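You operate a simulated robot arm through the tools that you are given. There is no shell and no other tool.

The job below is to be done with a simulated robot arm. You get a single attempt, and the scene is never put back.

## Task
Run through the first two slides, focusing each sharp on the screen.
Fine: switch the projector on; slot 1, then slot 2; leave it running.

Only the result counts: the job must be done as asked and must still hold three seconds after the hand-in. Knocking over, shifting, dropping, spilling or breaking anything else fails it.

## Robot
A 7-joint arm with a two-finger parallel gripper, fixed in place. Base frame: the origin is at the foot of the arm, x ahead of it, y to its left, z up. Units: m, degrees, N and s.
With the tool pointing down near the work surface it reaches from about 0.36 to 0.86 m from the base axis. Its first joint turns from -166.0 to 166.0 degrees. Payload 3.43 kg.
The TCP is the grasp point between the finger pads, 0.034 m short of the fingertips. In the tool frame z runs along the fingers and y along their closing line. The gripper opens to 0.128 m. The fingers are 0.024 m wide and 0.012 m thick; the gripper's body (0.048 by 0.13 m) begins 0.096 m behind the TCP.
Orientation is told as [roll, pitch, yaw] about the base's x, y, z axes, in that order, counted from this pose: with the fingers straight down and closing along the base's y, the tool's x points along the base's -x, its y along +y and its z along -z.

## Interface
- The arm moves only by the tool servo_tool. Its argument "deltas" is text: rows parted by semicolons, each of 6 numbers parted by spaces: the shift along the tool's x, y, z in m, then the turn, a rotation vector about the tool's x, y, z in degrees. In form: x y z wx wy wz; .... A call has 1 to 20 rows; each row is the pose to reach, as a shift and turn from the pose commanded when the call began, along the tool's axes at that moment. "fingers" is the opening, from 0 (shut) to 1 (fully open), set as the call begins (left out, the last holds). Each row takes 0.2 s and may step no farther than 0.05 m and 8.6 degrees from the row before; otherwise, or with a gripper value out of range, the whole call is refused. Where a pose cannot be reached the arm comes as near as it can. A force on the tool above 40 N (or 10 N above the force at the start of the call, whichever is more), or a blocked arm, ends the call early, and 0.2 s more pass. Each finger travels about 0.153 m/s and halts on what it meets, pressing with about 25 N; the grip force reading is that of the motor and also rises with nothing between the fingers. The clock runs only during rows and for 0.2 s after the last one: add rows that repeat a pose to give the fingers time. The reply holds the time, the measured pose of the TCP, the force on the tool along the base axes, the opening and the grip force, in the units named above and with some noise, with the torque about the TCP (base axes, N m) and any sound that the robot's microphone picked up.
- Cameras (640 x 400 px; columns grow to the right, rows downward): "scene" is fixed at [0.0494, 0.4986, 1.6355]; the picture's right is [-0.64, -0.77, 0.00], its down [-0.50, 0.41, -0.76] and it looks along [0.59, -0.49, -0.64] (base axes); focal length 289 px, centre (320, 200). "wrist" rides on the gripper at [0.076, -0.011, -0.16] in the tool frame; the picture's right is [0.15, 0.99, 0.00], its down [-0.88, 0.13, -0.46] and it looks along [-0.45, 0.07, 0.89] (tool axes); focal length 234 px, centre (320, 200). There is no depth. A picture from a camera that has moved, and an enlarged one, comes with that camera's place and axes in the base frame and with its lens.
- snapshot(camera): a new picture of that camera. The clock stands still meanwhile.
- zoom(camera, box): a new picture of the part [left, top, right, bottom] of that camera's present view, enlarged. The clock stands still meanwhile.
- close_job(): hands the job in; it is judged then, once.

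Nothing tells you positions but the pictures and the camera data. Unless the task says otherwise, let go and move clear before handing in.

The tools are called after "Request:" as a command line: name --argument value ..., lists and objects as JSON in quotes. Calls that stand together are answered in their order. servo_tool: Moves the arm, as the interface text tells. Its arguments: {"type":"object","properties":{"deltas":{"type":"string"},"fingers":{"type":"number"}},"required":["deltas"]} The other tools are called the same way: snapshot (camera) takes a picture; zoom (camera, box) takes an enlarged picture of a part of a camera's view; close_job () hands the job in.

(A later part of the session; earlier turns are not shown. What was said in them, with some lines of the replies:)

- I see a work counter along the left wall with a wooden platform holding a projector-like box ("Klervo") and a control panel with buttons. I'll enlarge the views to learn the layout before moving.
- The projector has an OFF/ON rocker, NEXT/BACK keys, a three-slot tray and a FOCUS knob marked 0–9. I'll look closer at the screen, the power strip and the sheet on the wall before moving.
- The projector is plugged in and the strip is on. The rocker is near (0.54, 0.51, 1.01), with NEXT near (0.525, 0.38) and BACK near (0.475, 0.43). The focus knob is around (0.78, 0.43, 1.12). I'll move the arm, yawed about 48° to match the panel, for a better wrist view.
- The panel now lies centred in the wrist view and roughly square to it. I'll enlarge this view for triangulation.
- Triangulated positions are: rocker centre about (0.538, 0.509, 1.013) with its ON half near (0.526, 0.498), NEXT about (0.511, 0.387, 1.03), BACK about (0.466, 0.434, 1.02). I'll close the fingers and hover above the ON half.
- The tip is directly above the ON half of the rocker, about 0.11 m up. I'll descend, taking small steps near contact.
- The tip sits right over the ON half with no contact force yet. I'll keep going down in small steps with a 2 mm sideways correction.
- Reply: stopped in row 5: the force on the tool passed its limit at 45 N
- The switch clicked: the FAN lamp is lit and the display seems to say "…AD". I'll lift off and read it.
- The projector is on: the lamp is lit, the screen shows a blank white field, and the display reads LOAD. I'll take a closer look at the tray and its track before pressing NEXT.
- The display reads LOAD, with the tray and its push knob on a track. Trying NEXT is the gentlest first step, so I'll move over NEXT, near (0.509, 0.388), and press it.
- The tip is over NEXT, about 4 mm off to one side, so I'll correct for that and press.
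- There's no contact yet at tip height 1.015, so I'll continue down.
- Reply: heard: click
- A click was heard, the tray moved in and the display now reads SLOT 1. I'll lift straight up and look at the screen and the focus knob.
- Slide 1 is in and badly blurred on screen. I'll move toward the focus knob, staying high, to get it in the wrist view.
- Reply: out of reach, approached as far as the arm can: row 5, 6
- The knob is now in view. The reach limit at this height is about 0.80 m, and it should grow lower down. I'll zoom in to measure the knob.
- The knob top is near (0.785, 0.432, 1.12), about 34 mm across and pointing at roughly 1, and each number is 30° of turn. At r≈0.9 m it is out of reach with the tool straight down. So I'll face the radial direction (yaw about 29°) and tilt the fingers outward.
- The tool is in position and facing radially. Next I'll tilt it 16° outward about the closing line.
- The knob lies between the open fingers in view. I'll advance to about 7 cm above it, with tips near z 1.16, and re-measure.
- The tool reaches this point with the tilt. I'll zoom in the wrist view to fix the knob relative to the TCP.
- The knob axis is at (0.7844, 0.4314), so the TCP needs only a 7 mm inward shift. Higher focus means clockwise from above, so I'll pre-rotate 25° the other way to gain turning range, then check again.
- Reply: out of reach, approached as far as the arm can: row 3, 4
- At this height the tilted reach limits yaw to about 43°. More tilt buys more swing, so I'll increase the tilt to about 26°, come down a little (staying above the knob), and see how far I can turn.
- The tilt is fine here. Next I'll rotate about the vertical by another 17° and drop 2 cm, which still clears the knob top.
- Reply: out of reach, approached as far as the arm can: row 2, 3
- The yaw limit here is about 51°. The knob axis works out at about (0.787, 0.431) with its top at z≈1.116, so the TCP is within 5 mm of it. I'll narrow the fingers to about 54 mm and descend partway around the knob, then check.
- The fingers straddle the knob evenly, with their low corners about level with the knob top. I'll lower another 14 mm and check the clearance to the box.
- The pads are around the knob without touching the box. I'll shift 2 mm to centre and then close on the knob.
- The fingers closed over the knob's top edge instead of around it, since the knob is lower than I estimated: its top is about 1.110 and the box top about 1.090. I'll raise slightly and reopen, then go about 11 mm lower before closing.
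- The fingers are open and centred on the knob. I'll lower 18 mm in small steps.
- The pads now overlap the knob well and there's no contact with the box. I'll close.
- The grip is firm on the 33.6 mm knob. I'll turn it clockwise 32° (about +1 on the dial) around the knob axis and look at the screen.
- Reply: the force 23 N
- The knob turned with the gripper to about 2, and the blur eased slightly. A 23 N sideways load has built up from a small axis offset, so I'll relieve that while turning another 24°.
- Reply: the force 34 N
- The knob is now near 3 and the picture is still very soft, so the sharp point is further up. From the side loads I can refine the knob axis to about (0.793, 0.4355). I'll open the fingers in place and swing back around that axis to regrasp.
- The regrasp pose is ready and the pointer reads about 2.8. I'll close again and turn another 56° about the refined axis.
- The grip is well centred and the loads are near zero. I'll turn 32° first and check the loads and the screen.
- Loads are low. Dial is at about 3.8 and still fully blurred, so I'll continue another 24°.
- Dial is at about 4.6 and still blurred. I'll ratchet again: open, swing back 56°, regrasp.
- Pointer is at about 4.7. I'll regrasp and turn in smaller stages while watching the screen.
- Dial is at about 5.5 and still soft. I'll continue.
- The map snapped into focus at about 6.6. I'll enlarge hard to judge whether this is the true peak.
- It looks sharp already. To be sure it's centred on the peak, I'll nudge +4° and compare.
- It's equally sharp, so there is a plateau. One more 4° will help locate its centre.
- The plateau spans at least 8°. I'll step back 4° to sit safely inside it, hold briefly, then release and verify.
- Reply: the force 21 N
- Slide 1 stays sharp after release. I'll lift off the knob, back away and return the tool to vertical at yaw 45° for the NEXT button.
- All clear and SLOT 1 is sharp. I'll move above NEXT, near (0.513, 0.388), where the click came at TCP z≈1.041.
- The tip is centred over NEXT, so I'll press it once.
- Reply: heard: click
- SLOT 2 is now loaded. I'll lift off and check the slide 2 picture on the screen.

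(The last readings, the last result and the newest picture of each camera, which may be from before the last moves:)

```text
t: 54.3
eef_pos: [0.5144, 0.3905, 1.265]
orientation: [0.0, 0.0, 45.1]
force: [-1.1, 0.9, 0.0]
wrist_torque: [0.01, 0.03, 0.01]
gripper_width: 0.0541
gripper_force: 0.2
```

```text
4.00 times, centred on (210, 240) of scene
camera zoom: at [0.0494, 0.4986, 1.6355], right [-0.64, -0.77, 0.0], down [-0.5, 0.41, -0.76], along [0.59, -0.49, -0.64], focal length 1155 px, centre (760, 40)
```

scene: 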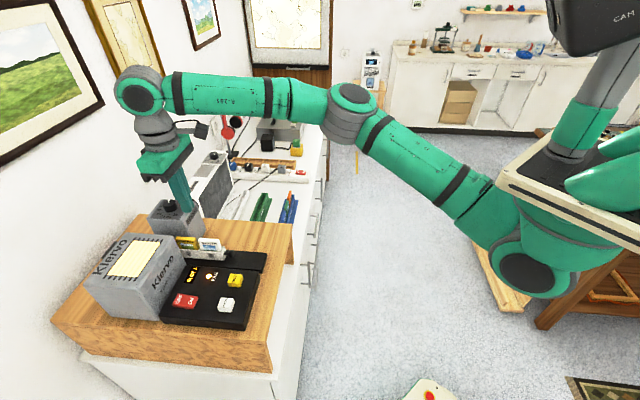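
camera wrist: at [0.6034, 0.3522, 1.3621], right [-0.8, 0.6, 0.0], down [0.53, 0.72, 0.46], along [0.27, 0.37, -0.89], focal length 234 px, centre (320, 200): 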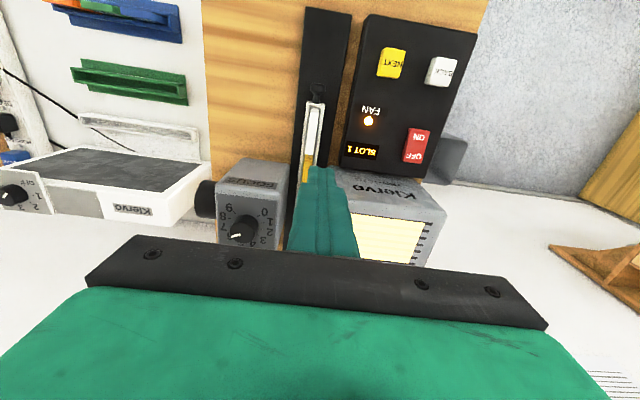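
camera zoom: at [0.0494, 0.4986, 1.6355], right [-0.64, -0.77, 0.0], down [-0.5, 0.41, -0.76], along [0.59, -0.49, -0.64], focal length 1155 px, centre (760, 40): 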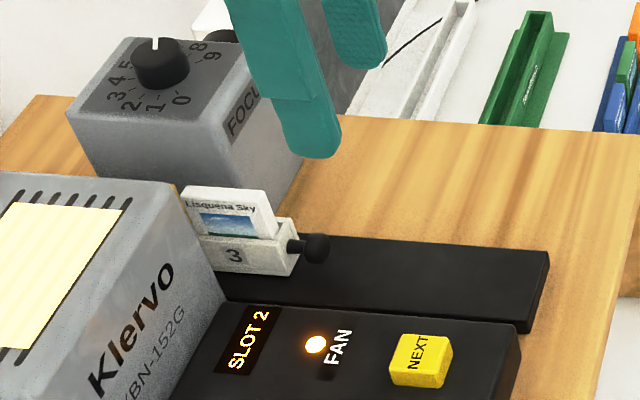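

Slide 2 is a blurred meadow, so the focus must be changed. I'll go back to the knob with the same tilted posture, at a middle yaw (about 19°) so I can turn either way.

Request:
servo_tool --deltas "-0.03 0 0 0 0 8.5; -0.06 0 0 0 0 17; -0.08 0 0 0 0 25.6; -0.08 0 0 0 0 25.6"

Request:
servo_tool --deltas "0 0 0 0 -8.5 0; 0 0 0 0 -17 0; 0 0 0 0 -25 0; 0 0 0 0 -26.2 0; 0 0 0 0 -26.2 0"

Request:
snapshot --camera "wrist"

```text
t: 55.3
eef_pos: [0.5693, 0.4443, 1.2625]
orientation: [0.0, 0.0, 19.4]
force: [-0.2, 0.1, 0.8]
wrist_torque: [-0.01, 0.01, -0.01]
gripper_width: 0.0539
gripper_force: 0.0
```

```text
t: 56.5
eef_pos: [0.5701, 0.4463, 1.2618]
orientation: [0.0, -26.2, 19.5]
force: [-0.1, 0.2, -0.8]
wrist_torque: [0.0, 0.0, 0.0]
gripper_width: 0.0539
gripper_force: 0.1
```

```text
taken
camera wrist: at [0.4425, 0.3879, 1.3726], right [-0.45, 0.89, -0.06], down [0.51, 0.32, 0.8], along [0.73, 0.33, -0.6], focal length 234 px, centre (320, 200)
```

wrist: 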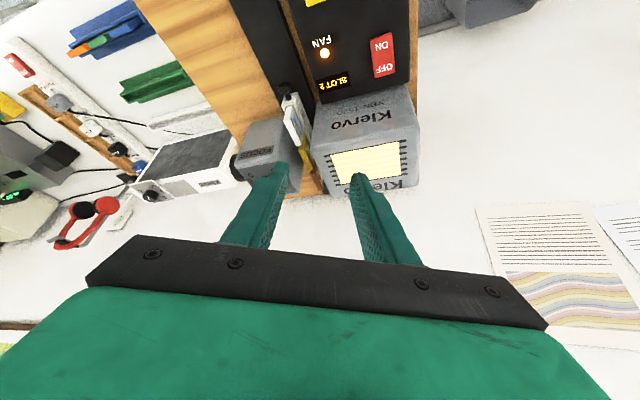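

Now I'll translate to a point 5 cm above the grasp pose at the knob.

Request:
servo_tool --deltas "-0.0274 -0.0164 0.0308 0 0 0; -0.0548 -0.0328 0.0616 0 0 0; -0.0822 -0.0492 0.0923 0 0 0; -0.1096 -0.0656 0.1231 0 0 0; -0.137 -0.082 0.1539 0 0 0; -0.137 -0.082 0.1539 0 0 0"

Request:
zoom --camera "wrist" --box '[220, 60, 420, 220]'

```text
t: 57.9
eef_pos: [0.7741, 0.4347, 1.1832]
orientation: [0.0, -26.1, 19.5]
force: [-0.2, 0.0, 0.7]
wrist_torque: [0.0, -0.03, -0.05]
gripper_width: 0.0537
gripper_force: 0.1
```

```text
2.50 times, centred on (320, 140) of wrist
camera zoom: at [0.6486, 0.3765, 1.2948], right [-0.45, 0.89, -0.06], down [0.51, 0.32, 0.8], along [0.73, 0.33, -0.6], focal length 585 px, centre (320, 350)
```

zoom: 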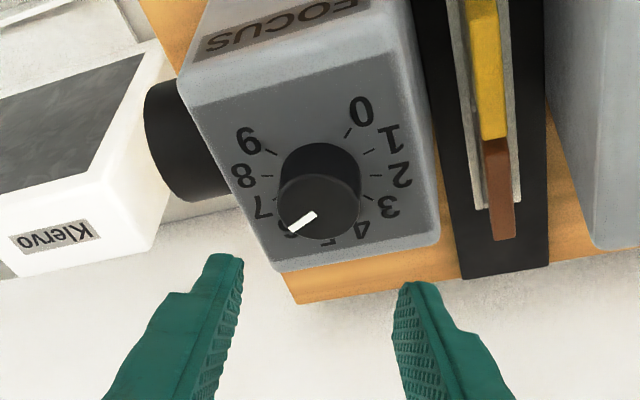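

The knob is directly below with a 3 mm lateral correction needed, and the pointer is at 6.6. I'll descend to the earlier grasp height.

Request:
servo_tool --deltas "0 -0.0033 0 0 0 0; 0.0088 -0.0033 0.0179 0 0 0; 0.0132 -0.0033 0.0269 0 0 0; 0.0168 -0.0033 0.0341 0 0 0; 0.0194 -0.0033 0.0395 0 0 0; 0.0221 -0.0033 0.0449 0 0 0; 0.0221 -0.0033 0.0449 0 0 0"

Request:
zoom --camera "wrist" --box '[220, 60, 420, 220]'

```text
t: 59.5
eef_pos: [0.7768, 0.4283, 1.1336]
orientation: [0.1, -26.2, 19.4]
force: [-0.2, 0.1, -0.6]
wrist_torque: [0.01, 0.0, -0.04]
gripper_width: 0.0537
gripper_force: 0.0
```

```text
2.50 times, centred on (320, 140) of wrist
camera zoom: at [0.651, 0.3712, 1.2438], right [-0.45, 0.89, -0.06], down [0.51, 0.32, 0.8], along [0.73, 0.33, -0.6], focal length 585 px, centre (320, 350)
```

zoom: 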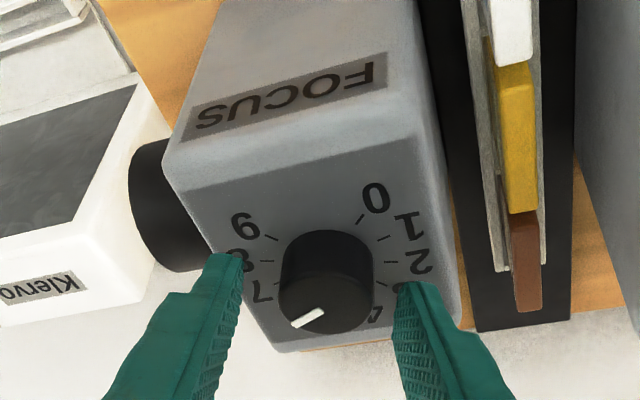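

I'll centre by 2 mm, grip, and turn a trial 16° upward while comparing the blur.

Request:
servo_tool --deltas "0 0.0018 0 0 0 0; 0 0.0018 0 0 0 0"

Request:
servo_tool --deltas "0 0 0 0 0 0; 0 0 0 0 0 0" --fingers 0.15

Request:
zoom --camera "scene" --box '[230, 0, 350, 75]'

Request:
servo_tool --deltas "-0.0001 0.0024 0.0001 3.53 0 7.18; -0.0006 0.0047 0.0003 7.06 0 14.36; -0.0006 0.0047 0.0003 7.06 0 14.36"

Request:
zoom --camera "scene" --box '[230, 0, 350, 75]'

```text
t: 60.1
eef_pos: [0.7764, 0.4311, 1.1324]
orientation: [0.0, -26.4, 19.5]
force: [-0.8, -0.6, -0.4]
wrist_torque: [-0.03, 0.01, 0.03]
gripper_width: 0.0538
gripper_force: 0.1
```

```text
t: 60.7
eef_pos: [0.7766, 0.4312, 1.1329]
orientation: [0.0, -26.1, 19.3]
force: [-3.5, 2.3, 0.0]
wrist_torque: [0.0, 0.12, 0.06]
gripper_width: 0.0333
gripper_force: 44.8
```

```text
5.33 times, centred on (290, 38) of scene
camera zoom: at [0.0494, 0.4986, 1.6355], right [-0.64, -0.77, 0.0], down [-0.5, 0.41, -0.76], along [0.59, -0.49, -0.64], focal length 1540 px, centre (480, 1067)
```

zoom: 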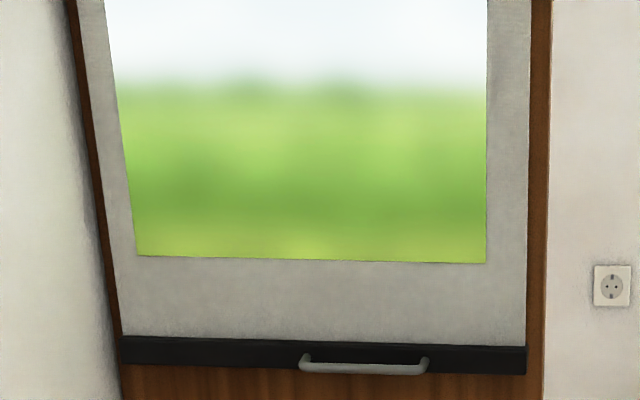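

```text
t: 61.5
eef_pos: [0.7753, 0.4352, 1.1337]
orientation: [0.3, -26.3, 3.4]
force: [-8.3, 13.3, 0.4]
wrist_torque: [0.75, -0.59, 0.16]
gripper_width: 0.0335
gripper_force: 45.5
```

```text
5.33 times, centred on (290, 38) of scene
camera zoom: at [0.0494, 0.4986, 1.6355], right [-0.64, -0.77, 0.0], down [-0.5, 0.41, -0.76], along [0.59, -0.49, -0.64], focal length 1540 px, centre (480, 1067)
```

zoom: 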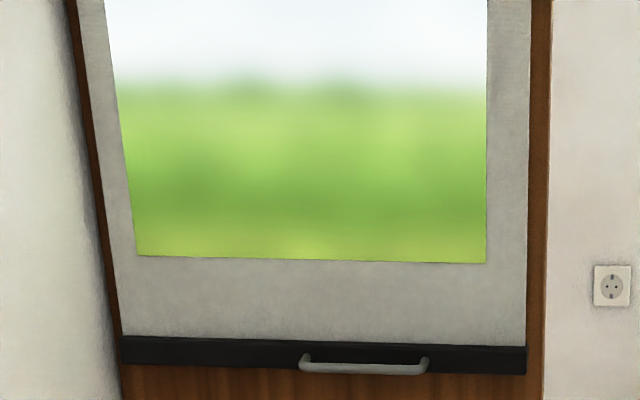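

There's no visible change, so the blur is saturated here. I'll try a little further up before reversing.

Request:
servo_tool --deltas "-0.0001 0.003 0.0001 3.53 0 7.18; -0.0005 0.005 0.0003 6.6 0 13.5; -0.0005 0.005 0.0003 6.6 0 13.5"

Request:
zoom --camera "scene" --box '[230, 0, 350, 75]'

```text
t: 62.3
eef_pos: [0.7761, 0.4395, 1.1329]
orientation: [-0.2, -26.2, -11.7]
force: [-14.0, -9.7, 3.0]
wrist_torque: [-0.25, -0.67, -0.21]
gripper_width: 0.0335
gripper_force: 45.1
```

```text
5.33 times, centred on (290, 38) of scene
camera zoom: at [0.0494, 0.4986, 1.6355], right [-0.64, -0.77, 0.0], down [-0.5, 0.41, -0.76], along [0.59, -0.49, -0.64], focal length 1540 px, centre (480, 1067)
```

zoom: 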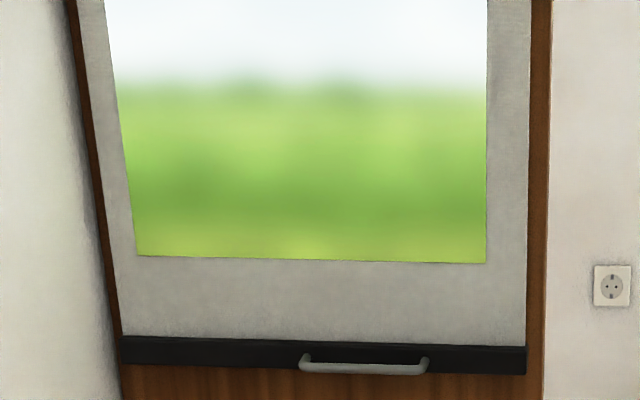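

Dial is at about 7.65 with no improvement, so the sharp point is more likely lower. I'll turn back down through the full stroke, checking in stages.

Request:
servo_tool --deltas "0.0003 -0.0029 -0.0001 -3.53 0 -7.18; -0.0002 -0.0052 0.0001 -7.06 0 -14.36; -0.0009 -0.0074 0.0004 -10.6 0 -21.54; -0.0019 -0.0095 0.0009 -14.13 0 -28.71; -0.0019 -0.0095 0.0009 -14.13 0 -28.71"

Request:
servo_tool --deltas "-0.0001 -0.0024 0.0001 -3.53 0 -7.18; -0.0006 -0.0047 0.0003 -7.06 0 -14.36; -0.0013 -0.0069 0.0006 -10.6 0 -21.54; -0.0021 -0.0086 0.001 -13.25 0 -26.92; -0.0021 -0.0086 0.001 -13.25 0 -26.92"

Request:
zoom --camera "scene" --box '[230, 0, 350, 75]'

Request:
zoom --camera "wrist" --box '[220, 60, 420, 220]'

```text
t: 63.5
eef_pos: [0.7762, 0.4298, 1.1335]
orientation: [0.1, -26.2, 20.4]
force: [7.3, 9.6, -6.5]
wrist_torque: [0.63, -1.14, 0.09]
gripper_width: 0.0332
gripper_force: 45.5
```

```text
t: 64.7
eef_pos: [0.7814, 0.4226, 1.1325]
orientation: [0.1, -26.3, 50.5]
force: [4.1, 7.5, -6.9]
wrist_torque: [0.65, -0.37, 0.02]
gripper_width: 0.0333
gripper_force: 44.7
```

```text
5.33 times, centred on (290, 38) of scene
camera zoom: at [0.0494, 0.4986, 1.6355], right [-0.64, -0.77, 0.0], down [-0.5, 0.41, -0.76], along [0.59, -0.49, -0.64], focal length 1540 px, centre (480, 1067)
```

zoom: 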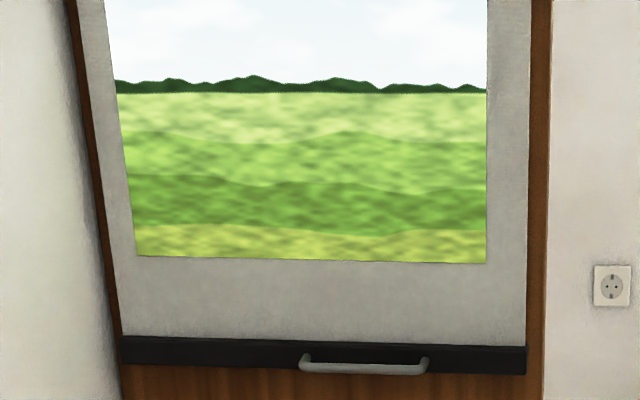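

```text
2.50 times, centred on (320, 140) of wrist
camera zoom: at [0.7023, 0.3082, 1.2442], right [-0.85, 0.53, -0.06], down [0.28, 0.54, 0.8], along [0.45, 0.66, -0.6], focal length 585 px, centre (320, 350)
```

zoom: 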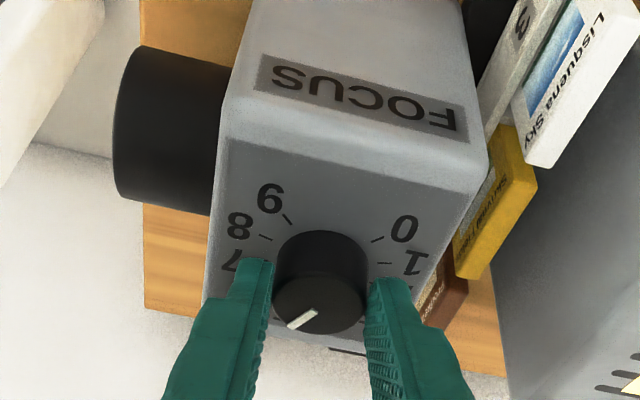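

The meadow is now nearly sharp at about 5.6. I'll zoom in to judge it.

Request:
zoom --camera "scene" --box '[265, 10, 315, 45]'

```text
11.43 times, centred on (290, 28) of scene
camera zoom: at [0.0494, 0.4986, 1.6355], right [-0.64, -0.77, 0.0], down [-0.5, 0.41, -0.76], along [0.59, -0.49, -0.64], focal length 3300 px, centre (663, 2171)
```

zoom: 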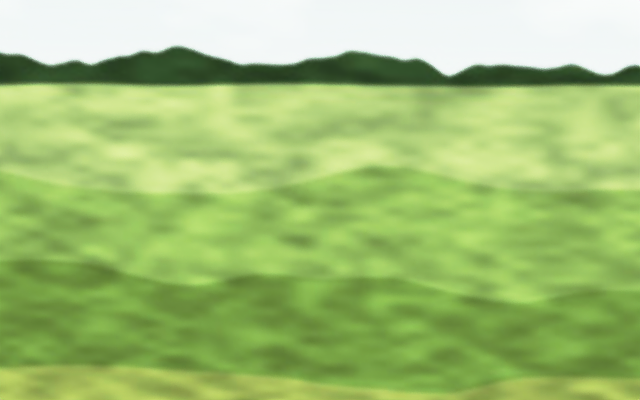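

The picture looks slightly soft and I'm at the yaw limit for going lower. I'll release, swing to the middle of the range and regrasp for fine adjustment.

Request:
servo_tool --deltas "0 0 0 0 0 0; 0 0 0 0 0 0" --fingers 0.42

Request:
servo_tool --deltas "-0.0001 0.0024 0.0001 3.53 0 7.18; -0.0006 0.0047 0.0003 7.06 0 14.36; -0.0013 0.0069 0.0006 10.6 0 21.54; -0.002 0.0085 0.001 13.25 0 26.92; -0.002 0.0085 0.001 13.25 0 26.92"

Request:
zoom --camera "wrist" --box '[220, 60, 420, 220]'

Request:
zoom --camera "scene" --box '[265, 10, 315, 45]'

```text
t: 65.3
eef_pos: [0.7802, 0.4216, 1.1336]
orientation: [0.1, -26.2, 50.4]
force: [0.9, -0.9, 0.4]
wrist_torque: [0.01, -0.01, 0.0]
gripper_width: 0.0536
gripper_force: 0.0
```

```text
t: 66.5
eef_pos: [0.776, 0.4301, 1.1327]
orientation: [0.1, -26.1, 20.5]
force: [-0.2, -0.9, 0.1]
wrist_torque: [0.0, 0.01, 0.0]
gripper_width: 0.054
gripper_force: 0.0
```

```text
2.50 times, centred on (320, 140) of wrist
camera zoom: at [0.6493, 0.3711, 1.2434], right [-0.47, 0.88, -0.06], down [0.51, 0.33, 0.8], along [0.72, 0.34, -0.6], focal length 585 px, centre (320, 350)
```

zoom: 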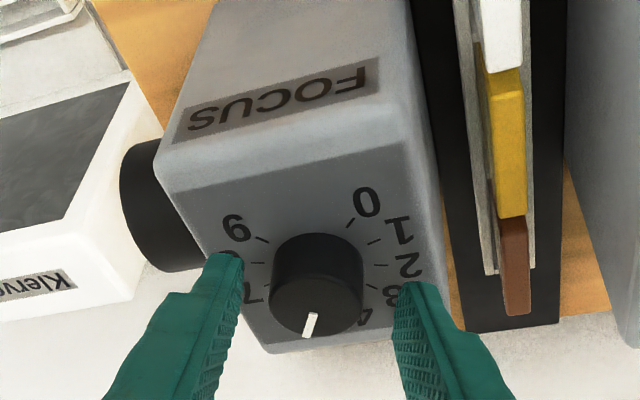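

```text
11.43 times, centred on (290, 28) of scene
camera zoom: at [0.0494, 0.4986, 1.6355], right [-0.64, -0.77, 0.0], down [-0.5, 0.41, -0.76], along [0.59, -0.49, -0.64], focal length 3300 px, centre (663, 2171)
```

zoom: 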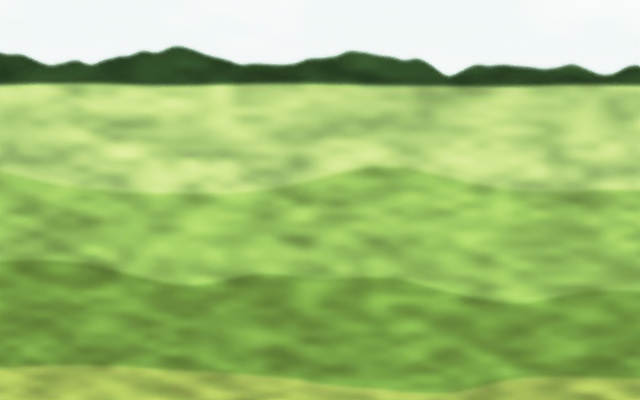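

Focus is unchanged after the release. I'll regrasp and turn down 5°.

Request:
servo_tool --deltas "0 -0.001 0 0 0 0; 0 -0.001 0 0 0 0"

Request:
servo_tool --deltas "0 0 0 0 0 0; 0 0 0 0 0 0" --fingers 0.15

Request:
servo_tool --deltas "0 -0.0015 0 -2.21 0 -4.49; 0 -0.0015 0 -2.21 0 -4.49"

Request:
zoom --camera "scene" --box '[265, 10, 315, 45]'

```text
t: 67.1
eef_pos: [0.7768, 0.4285, 1.1336]
orientation: [0.1, -26.2, 20.2]
force: [-0.1, -0.6, -0.1]
wrist_torque: [0.0, 0.01, 0.01]
gripper_width: 0.0537
gripper_force: 0.1
```

```text
t: 67.7
eef_pos: [0.7753, 0.4301, 1.1337]
orientation: [0.2, -26.1, 20.5]
force: [-0.5, 8.5, -1.7]
wrist_torque: [0.23, -0.35, 0.15]
gripper_width: 0.0337
gripper_force: 44.7
```

```text
t: 68.3
eef_pos: [0.7757, 0.4278, 1.1338]
orientation: [0.1, -26.1, 25.3]
force: [1.8, 11.3, 0.0]
wrist_torque: [0.28, 0.35, 0.13]
gripper_width: 0.0335
gripper_force: 44.7
```

```text
11.43 times, centred on (290, 28) of scene
camera zoom: at [0.0494, 0.4986, 1.6355], right [-0.64, -0.77, 0.0], down [-0.5, 0.41, -0.76], along [0.59, -0.49, -0.64], focal length 3300 px, centre (663, 2171)
```

zoom: 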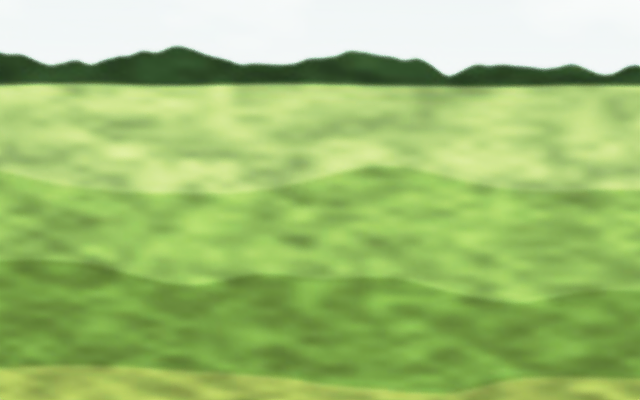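

No change, so the blur seems to come in steps. I'll continue down another 6°.

Request:
servo_tool --deltas "0 -0.0014 0 -2.65 0 -5.38; 0 -0.0014 0 -2.65 0 -5.38"

Request:
zoom --camera "scene" --box '[265, 10, 315, 45]'

```text
t: 68.9
eef_pos: [0.7761, 0.4278, 1.1333]
orientation: [0.0, -26.2, 31.4]
force: [-2.7, 5.9, 1.8]
wrist_torque: [-0.34, 0.71, 0.11]
gripper_width: 0.0335
gripper_force: 44.9
```

```text
11.43 times, centred on (290, 28) of scene
camera zoom: at [0.0494, 0.4986, 1.6355], right [-0.64, -0.77, 0.0], down [-0.5, 0.41, -0.76], along [0.59, -0.49, -0.64], focal length 3300 px, centre (663, 2171)
```

zoom: 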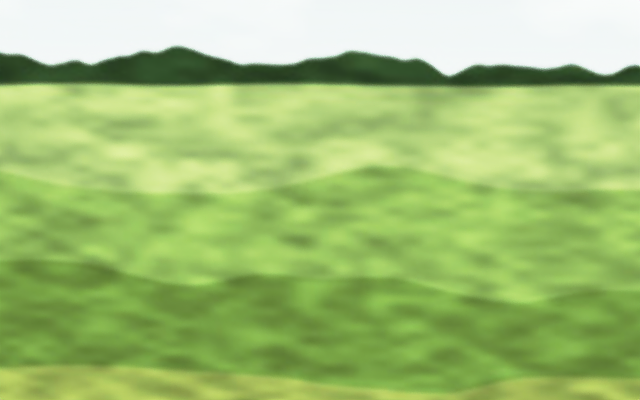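

Still identical. I'll continue down to find where it changes, for either a sharper step or the plateau's lower edge.

Request:
servo_tool --deltas "0 -0.0016 0 -2.65 0 -5.38; 0 -0.0016 0 -2.65 0 -5.38"

Request:
zoom --camera "scene" --box '[265, 10, 315, 45]'

Request:
zoom --camera "wrist" --box '[220, 60, 420, 220]'

```text
t: 69.5
eef_pos: [0.779, 0.4254, 1.1322]
orientation: [0.0, -26.3, 37.4]
force: [-2.1, 8.9, 0.2]
wrist_torque: [-0.81, 0.85, 0.14]
gripper_width: 0.0336
gripper_force: 44.3
```

```text
11.43 times, centred on (290, 28) of scene
camera zoom: at [0.0494, 0.4986, 1.6355], right [-0.64, -0.77, 0.0], down [-0.5, 0.41, -0.76], along [0.59, -0.49, -0.64], focal length 3300 px, centre (663, 2171)
```

zoom: 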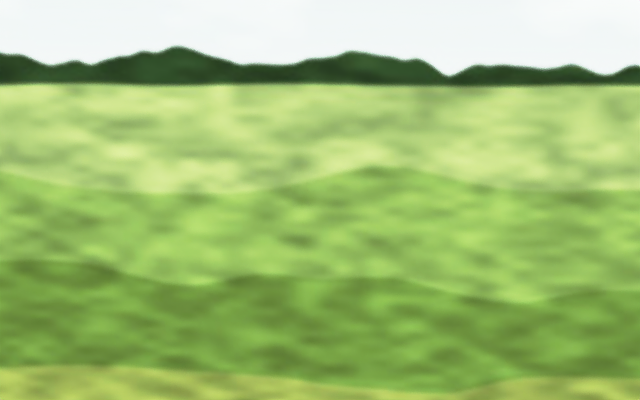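

```text
2.50 times, centred on (320, 140) of wrist
camera zoom: at [0.6756, 0.3317, 1.244], right [-0.71, 0.71, -0.06], down [0.39, 0.46, 0.8], along [0.59, 0.54, -0.6], focal length 585 px, centre (320, 350)
```

zoom: 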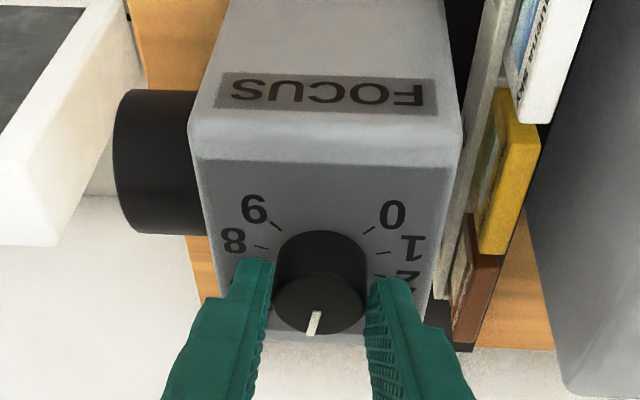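

The same level over 17° of turn, dial now about 5.0. I'll go on another 10° to find the edge.

Request:
servo_tool --deltas "0 -0.0015 0 -2.21 0 -4.49; -0.0003 -0.003 0.0001 -4.42 0 -8.97; -0.0003 -0.003 0.0001 -4.42 0 -8.97"

Request:
zoom --camera "scene" --box '[265, 10, 315, 45]'

```text
t: 70.3
eef_pos: [0.7807, 0.4244, 1.1324]
orientation: [0.1, -26.3, 47.4]
force: [-2.8, 3.1, 6.1]
wrist_torque: [-0.38, 0.44, 0.07]
gripper_width: 0.0335
gripper_force: 44.7
```

```text
11.43 times, centred on (290, 28) of scene
camera zoom: at [0.0494, 0.4986, 1.6355], right [-0.64, -0.77, 0.0], down [-0.5, 0.41, -0.76], along [0.59, -0.49, -0.64], focal length 3300 px, centre (663, 2171)
```

zoom: 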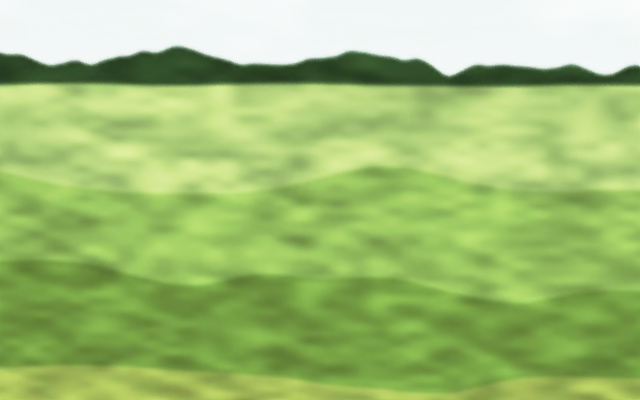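

It's unchanged over 27°, so this must be the sharp plateau itself, wider than a single blur step. To centre in it I'll find its lower edge: release, swing to the other end of my range and regrasp.

Request:
servo_tool --deltas "0 0 0 0 0 0; 0 0 0 0 0 0" --fingers 0.42

Request:
servo_tool --deltas "-0.0001 0.0024 0.0001 3.53 0 7.18; -0.0006 0.0047 0.0003 7.06 0 14.36; -0.0013 0.0069 0.0006 10.6 0 21.54; -0.0023 0.009 0.0011 14.13 0 28.71; -0.0036 0.0109 0.0018 17.66 0 35.89; -0.005 0.0126 0.0025 21.19 0 43.07; -0.005 0.0126 0.0025 21.19 0 43.07"

Request:
zoom --camera "wrist" --box '[220, 60, 420, 220]'

Request:
zoom --camera "scene" --box '[230, 0, 350, 75]'

```text
t: 70.9
eef_pos: [0.7789, 0.4242, 1.1325]
orientation: [0.1, -26.1, 47.6]
force: [0.2, 0.0, 1.4]
wrist_torque: [-0.02, -0.01, -0.05]
gripper_width: 0.0539
gripper_force: 0.0
```

```text
t: 72.5
eef_pos: [0.7756, 0.4359, 1.1342]
orientation: [0.1, -26.2, -0.8]
force: [-0.5, 0.0, 0.7]
wrist_torque: [-0.02, 0.02, 0.0]
gripper_width: 0.054
gripper_force: 0.1
```

```text
2.50 times, centred on (320, 140) of wrist
camera zoom: at [0.6368, 0.4254, 1.2442], right [-0.12, 0.99, -0.06], down [0.59, 0.12, 0.8], along [0.8, 0.06, -0.6], focal length 585 px, centre (320, 350)
```

zoom: 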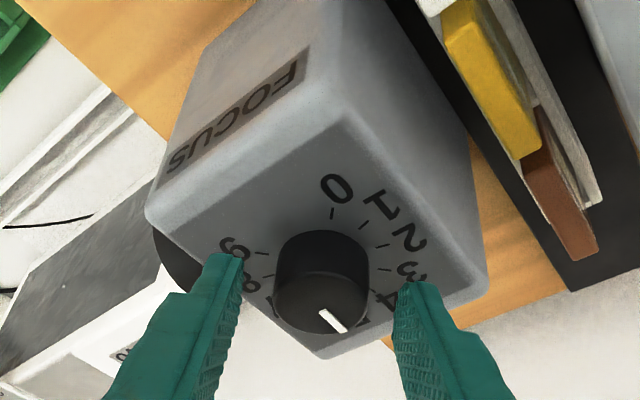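

```text
5.33 times, centred on (290, 38) of scene
camera zoom: at [0.0494, 0.4986, 1.6355], right [-0.64, -0.77, 0.0], down [-0.5, 0.41, -0.76], along [0.59, -0.49, -0.64], focal length 1540 px, centre (480, 1067)
```

zoom: 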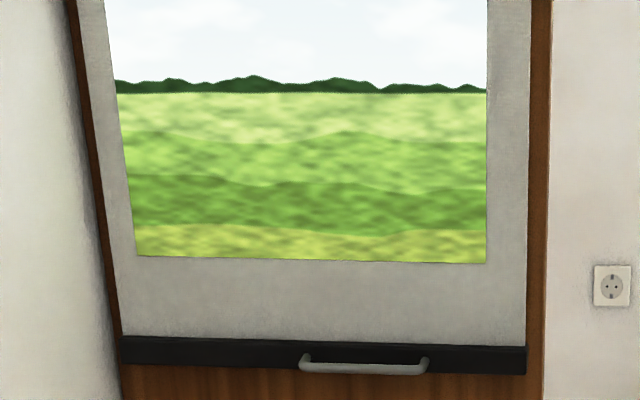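

I'll regrasp here and turn down another 8°.

Request:
servo_tool --deltas "0 0.0003 0 0 0 0; 0 0.0003 0 0 0 0" --fingers 0.15

Request:
servo_tool --deltas "-0.0001 -0.0024 0.0001 -3.53 0 -7.18; -0.0001 -0.0024 0.0001 -3.53 0 -7.18"

Request:
zoom --camera "scene" --box '[265, 10, 315, 45]'

```text
t: 73.1
eef_pos: [0.7755, 0.4356, 1.1339]
orientation: [0.0, -26.2, -0.7]
force: [1.0, -0.7, -2.0]
wrist_torque: [-0.15, 0.1, 0.01]
gripper_width: 0.0334
gripper_force: 44.8
```

```text
t: 73.7
eef_pos: [0.7764, 0.4335, 1.1338]
orientation: [0.1, -26.2, 7.4]
force: [1.3, -1.8, -2.2]
wrist_torque: [0.02, 0.42, -0.05]
gripper_width: 0.0337
gripper_force: 45.1
```

```text
11.43 times, centred on (290, 28) of scene
camera zoom: at [0.0494, 0.4986, 1.6355], right [-0.64, -0.77, 0.0], down [-0.5, 0.41, -0.76], along [0.59, -0.49, -0.64], focal length 3300 px, centre (663, 2171)
```

zoom: 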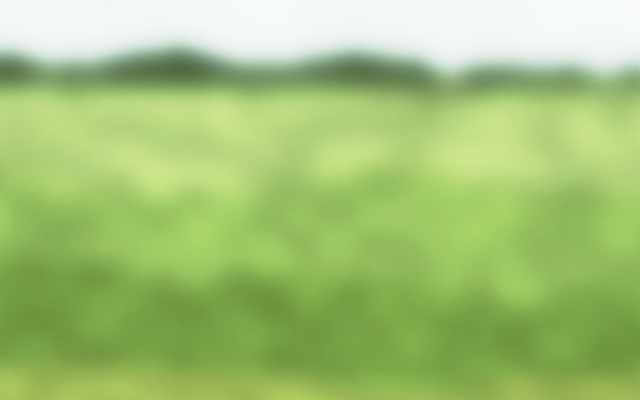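

The lower edge lies between about 4.4 and 4.67, so the plateau is the truly sharp level. I'll turn back up 19° into it (about 5.05), then regrasp to find the upper edge.

Request:
servo_tool --deltas "-0.0001 0.0024 0.0001 3.53 0 7.18; -0.0006 0.0047 0.0003 7.06 0 14.36; -0.0008 0.0055 0.0004 8.39 0 17.05; -0.0008 0.0055 0.0004 8.39 0 17.05"

Request:
zoom --camera "scene" --box '[265, 10, 315, 45]'

Request:
servo_tool --deltas "0 0 0 0 0 0; 0 0 0 0 0 0" --fingers 0.42

Request:
servo_tool --deltas "-0.0001 -0.0024 0.0001 -3.53 0 -7.18; -0.0006 -0.0047 0.0003 -7.06 0 -14.36; -0.0013 -0.0069 0.0006 -10.6 0 -21.54; -0.0023 -0.009 0.0011 -14.13 0 -28.71; -0.0036 -0.0109 0.0018 -17.66 0 -35.89; -0.005 -0.0126 0.0025 -21.19 0 -43.07; -0.0067 -0.0141 0.0033 -24.72 0 -50.25; -0.0067 -0.0141 0.0033 -24.72 0 -50.25"

Request:
zoom --camera "wrist" --box '[220, 60, 420, 220]'

```text
t: 74.7
eef_pos: [0.775, 0.4388, 1.1334]
orientation: [0.2, -26.2, -11.8]
force: [-2.8, -1.9, 4.5]
wrist_torque: [-0.02, 1.03, -0.06]
gripper_width: 0.0336
gripper_force: 45.0
```

```text
11.43 times, centred on (290, 28) of scene
camera zoom: at [0.0494, 0.4986, 1.6355], right [-0.64, -0.77, 0.0], down [-0.5, 0.41, -0.76], along [0.59, -0.49, -0.64], focal length 3300 px, centre (663, 2171)
```

zoom: 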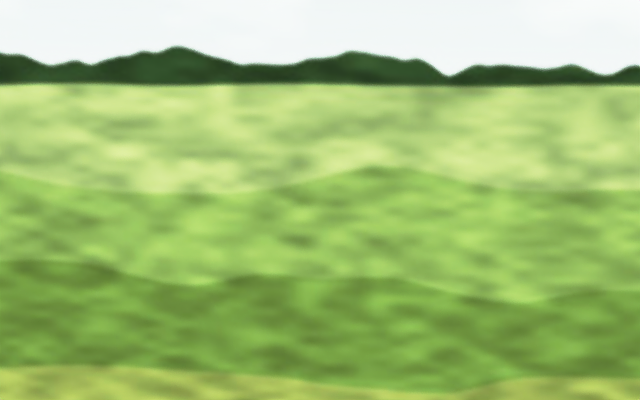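

```text
t: 75.3
eef_pos: [0.775, 0.4385, 1.1329]
orientation: [0.1, -26.2, -11.6]
force: [-0.5, 0.3, 0.1]
wrist_torque: [0.0, 0.02, 0.01]
gripper_width: 0.0538
gripper_force: 0.0
```

```text
t: 77.1
eef_pos: [0.7798, 0.4238, 1.1334]
orientation: [0.2, -26.4, 44.6]
force: [0.3, 0.2, -1.2]
wrist_torque: [-0.03, -0.01, 0.0]
gripper_width: 0.0537
gripper_force: 0.0
```

```text
2.50 times, centred on (320, 140) of wrist
camera zoom: at [0.6897, 0.3184, 1.2441], right [-0.79, 0.61, -0.06], down [0.33, 0.5, 0.8], along [0.52, 0.61, -0.6], focal length 585 px, centre (320, 350)
```

zoom: 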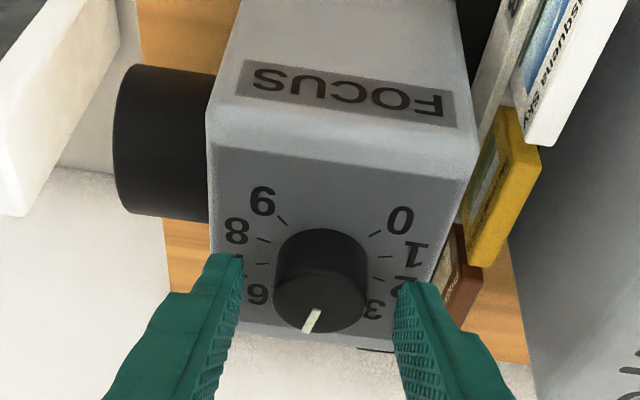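

The screen is sharp at about 5.05. I'll regrasp and go up 16°, then in 6° steps, to find the upper edge.

Request:
servo_tool --deltas "0 0 0 0 0 0; 0 0 0 0 0 0" --fingers 0.15

Request:
servo_tool --deltas "-0.0001 0.0024 0.0001 3.53 0 7.18; -0.0006 0.0047 0.0003 7.06 0 14.36; -0.0011 0.0064 0.0005 9.71 0 19.74; -0.0011 0.0064 0.0005 9.71 0 19.74"

Request:
zoom --camera "scene" --box '[265, 10, 315, 45]'

Request:
servo_tool --deltas "0 0.0018 0 2.65 0 5.38; 0 0.0018 0 2.65 0 5.38"

Request:
zoom --camera "scene" --box '[265, 10, 315, 45]'

```text
t: 77.7
eef_pos: [0.7803, 0.4248, 1.1339]
orientation: [0.0, -26.1, 44.4]
force: [-2.3, -0.8, -0.6]
wrist_torque: [0.38, -0.13, 0.01]
gripper_width: 0.0334
gripper_force: 44.8
```

```text
t: 78.7
eef_pos: [0.7772, 0.4286, 1.1333]
orientation: [0.3, -26.3, 22.2]
force: [14.6, 11.6, 3.0]
wrist_torque: [0.49, 0.34, 0.08]
gripper_width: 0.0331
gripper_force: 44.7
```

```text
11.43 times, centred on (290, 28) of scene
camera zoom: at [0.0494, 0.4986, 1.6355], right [-0.64, -0.77, 0.0], down [-0.5, 0.41, -0.76], along [0.59, -0.49, -0.64], focal length 3300 px, centre (663, 2171)
```

zoom: 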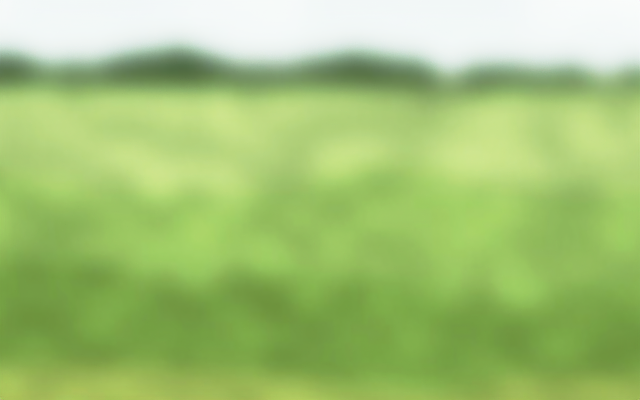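

```text
t: 79.3
eef_pos: [0.7747, 0.4309, 1.1342]
orientation: [0.1, -26.3, 16.3]
force: [19.6, 9.0, -0.6]
wrist_torque: [0.33, -1.62, 0.07]
gripper_width: 0.033
gripper_force: 45.1
```

```text
11.43 times, centred on (290, 28) of scene
camera zoom: at [0.0494, 0.4986, 1.6355], right [-0.64, -0.77, 0.0], down [-0.5, 0.41, -0.76], along [0.59, -0.49, -0.64], focal length 3300 px, centre (663, 2171)
```

zoom: 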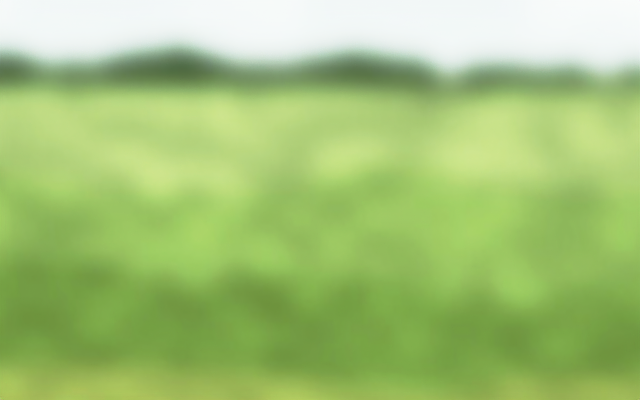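

Now the plateau is bracketed: its centre is about 26° back from here, with a half-width near 17°. I'll turn back there and verify.

Request:
servo_tool --deltas "-0.001 -0.0024 0.0005 -3.53 0 -7.18; -0.0015 -0.0047 0.0007 -7.06 0 -14.36; -0.0022 -0.0069 0.001 -10.6 0 -21.54; -0.0024 -0.0075 0.0012 -11.48 0 -23.33; -0.0024 -0.0075 0.0012 -11.48 0 -23.33"

Request:
zoom --camera "scene" --box '[265, 10, 315, 45]'

Request:
zoom --camera "wrist" --box '[220, 60, 420, 220]'

```text
t: 80.5
eef_pos: [0.7796, 0.4246, 1.1329]
orientation: [0.1, -26.1, 42.3]
force: [-13.7, -11.3, 2.2]
wrist_torque: [-0.1, -0.06, 0.04]
gripper_width: 0.0333
gripper_force: 44.7
```

```text
11.43 times, centred on (290, 28) of scene
camera zoom: at [0.0494, 0.4986, 1.6355], right [-0.64, -0.77, 0.0], down [-0.5, 0.41, -0.76], along [0.59, -0.49, -0.64], focal length 3300 px, centre (663, 2171)
```

zoom: 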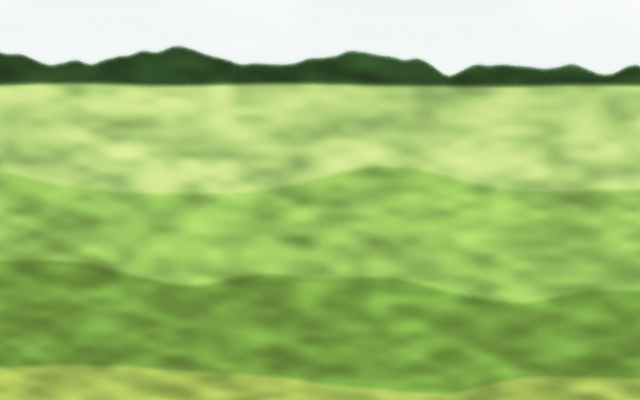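

```text
2.50 times, centred on (320, 140) of wrist
camera zoom: at [0.6858, 0.3223, 1.2444], right [-0.77, 0.64, -0.06], down [0.35, 0.49, 0.8], along [0.54, 0.59, -0.6], focal length 585 px, centre (320, 350)
```

zoom: 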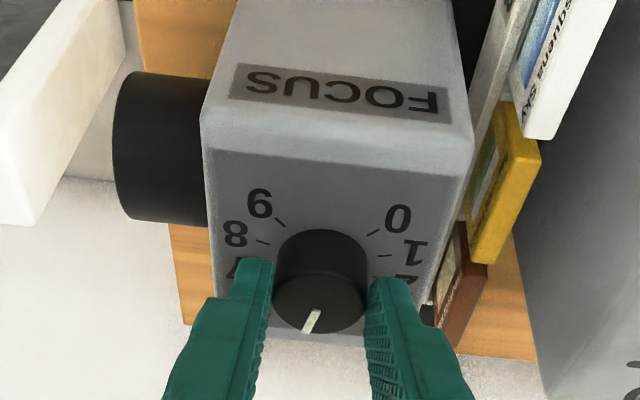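

Slide 2 is sharp and centred. I'll release, lift off and back well clear, then verify everything.

Request:
servo_tool --deltas "0 0 0 0 0 0; 0 0 0 0 0 0" --fingers 0.42

Request:
servo_tool --deltas "-0.0066 0 -0.0135 0 0 0; -0.0132 0 -0.0269 0 0 0; 0.0048 0 -0.0581 0 0 0; 0.0229 0 -0.0893 0 0 0; 0.0389 0 -0.1249 0 0 0; 0.07 0 -0.15 0 0 0; 0.1 0 -0.175 0 8 0; 0.13 0 -0.2 0 16 0; 0.16 0 -0.215 0 24 0; 0.19 0 -0.23 0 26.2 0; 0.19 0 -0.23 0 26.2 0"

Request:
snapshot --camera "scene"

Request:
zoom --camera "scene" --box '[60, 190, 300, 340]'

Request:
zoom --camera "scene" --box '[230, 0, 350, 75]'

Request:
snapshot --camera "wrist"

```text
t: 81.1
eef_pos: [0.7817, 0.4249, 1.1342]
orientation: [0.1, -26.3, 42.3]
force: [-0.7, -0.6, -0.3]
wrist_torque: [0.03, 0.02, -0.01]
gripper_width: 0.0539
gripper_force: 0.1
```

```text
t: 83.5
eef_pos: [0.5748, 0.2396, 1.2563]
orientation: [0.1, 0.0, 42.4]
force: [-0.6, 0.5, 0.0]
wrist_torque: [0.03, 0.01, 0.0]
gripper_width: 0.0538
gripper_force: 0.0
```

```text
taken
```

scene: 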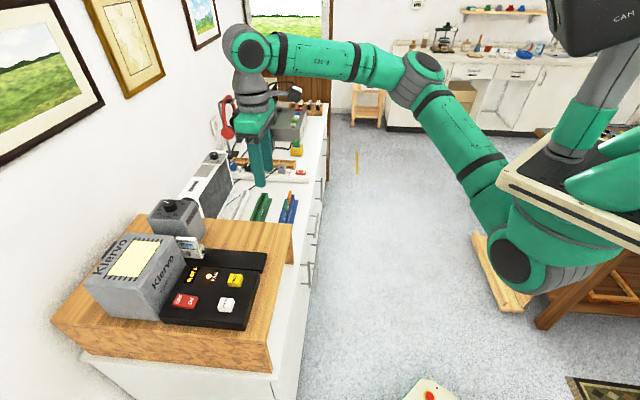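

```text
2.67 times, centred on (180, 265) of scene
camera zoom: at [0.0494, 0.4986, 1.6355], right [-0.64, -0.77, 0.0], down [-0.5, 0.41, -0.76], along [0.59, -0.49, -0.64], focal length 770 px, centre (693, 27)
```

zoom: 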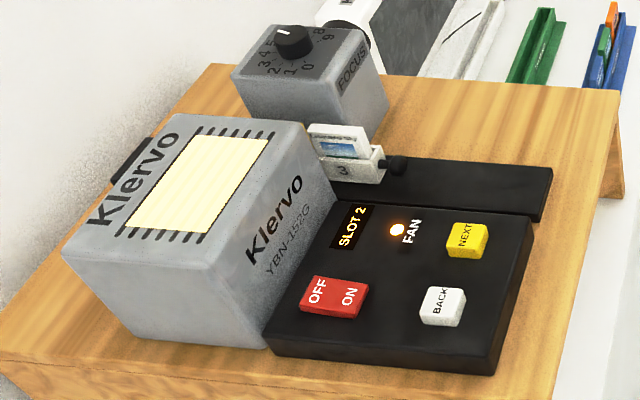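

```text
5.33 times, centred on (290, 38) of scene
camera zoom: at [0.0494, 0.4986, 1.6355], right [-0.64, -0.77, 0.0], down [-0.5, 0.41, -0.76], along [0.59, -0.49, -0.64], focal length 1540 px, centre (480, 1067)
```

zoom: 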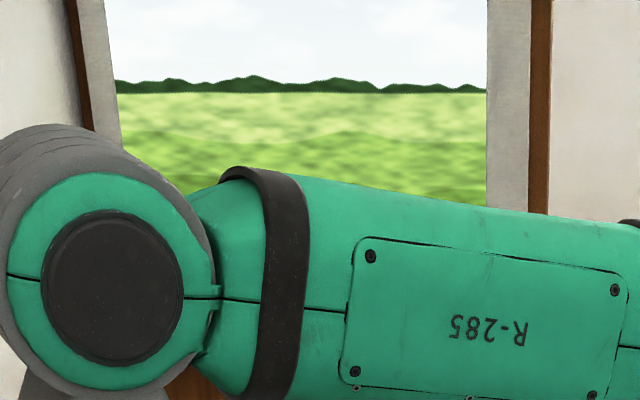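

```text
taken
camera wrist: at [0.5274, 0.1786, 1.4165], right [-0.78, 0.63, 0.0], down [0.56, 0.69, 0.46], along [0.29, 0.35, -0.89], focal length 234 px, centre (320, 200)
```

wrist: 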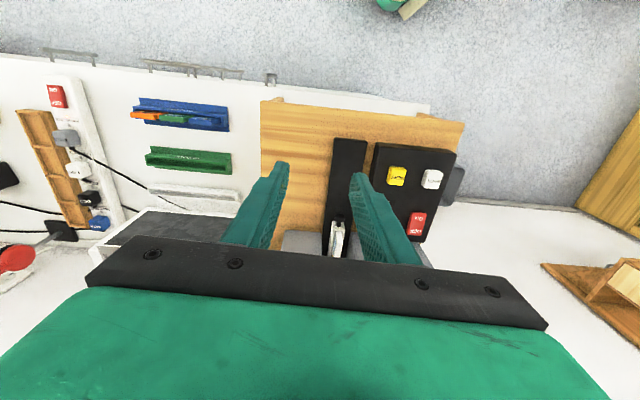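

SLOT 2 is sharp, the fan and lamp are running, and nothing has been disturbed. I'll back the arm further away from the counter and the beam.

Request:
servo_tool --deltas "0.03 0 -0.03 0 0 0; 0.06 0 -0.06 0 0 0; 0.09 0 -0.09 0 0 0; 0.12 0 -0.12 0 0 0; 0.15 0 -0.15 0 0 0; 0.15 0 -0.15 0 0 0"

Request:
snapshot --camera "scene"

Request:
zoom --camera "scene" --box '[230, 0, 350, 75]'

```text
t: 84.9
eef_pos: [0.4676, 0.14, 1.4043]
orientation: [0.2, 0.0, 42.4]
force: [-0.1, 0.2, -0.5]
wrist_torque: [-0.04, -0.01, 0.01]
gripper_width: 0.0539
gripper_force: 0.1
```

```text
taken
```

scene: 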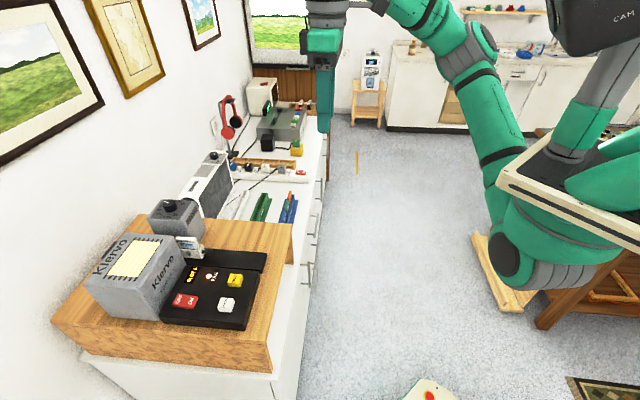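

```text
5.33 times, centred on (290, 38) of scene
camera zoom: at [0.0494, 0.4986, 1.6355], right [-0.64, -0.77, 0.0], down [-0.5, 0.41, -0.76], along [0.59, -0.49, -0.64], focal length 1540 px, centre (480, 1067)
```

zoom: 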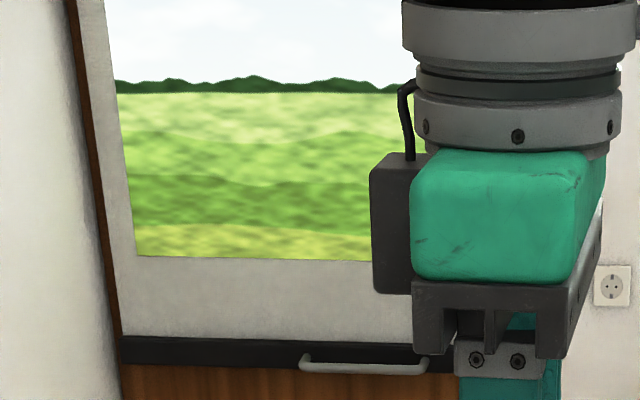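

The projector is running with SLOT 2 sharp on the screen, SLOT 1 was focused before it, and the arm is clear with nothing disturbed. I'm handing in the job.

Request:
close_job

```text
The job is handed in.
```

The projector is on and still running, with slide 2 (the meadow) sharp on the screen. Slide 1 (the map) was brought into focus before I moved on to slide 2.

- **Slide 1:** sharp with the focus dial at about 6.7. It stayed sharp at every position I tried over about 8° of knob turn. I found no upper limit, so I can't say 6.7 is the exact middle of its sharp range.
- **Slide 2:** sharp with the dial at about 5. I found where it blurs on both sides and set the knob in the middle of the sharp range.

After switch-on the display read LOAD, so it took one press of NEXT to bring in slot 1 and a second for slot 2.

While gripping the knob, the fingers once closed on its top edge and pressed down with about 18 N. Turning it put up to about 30 N of sideways load on it. In the final pictures nothing looked moved or damaged, and the arm was clear of the counter when I handed in.
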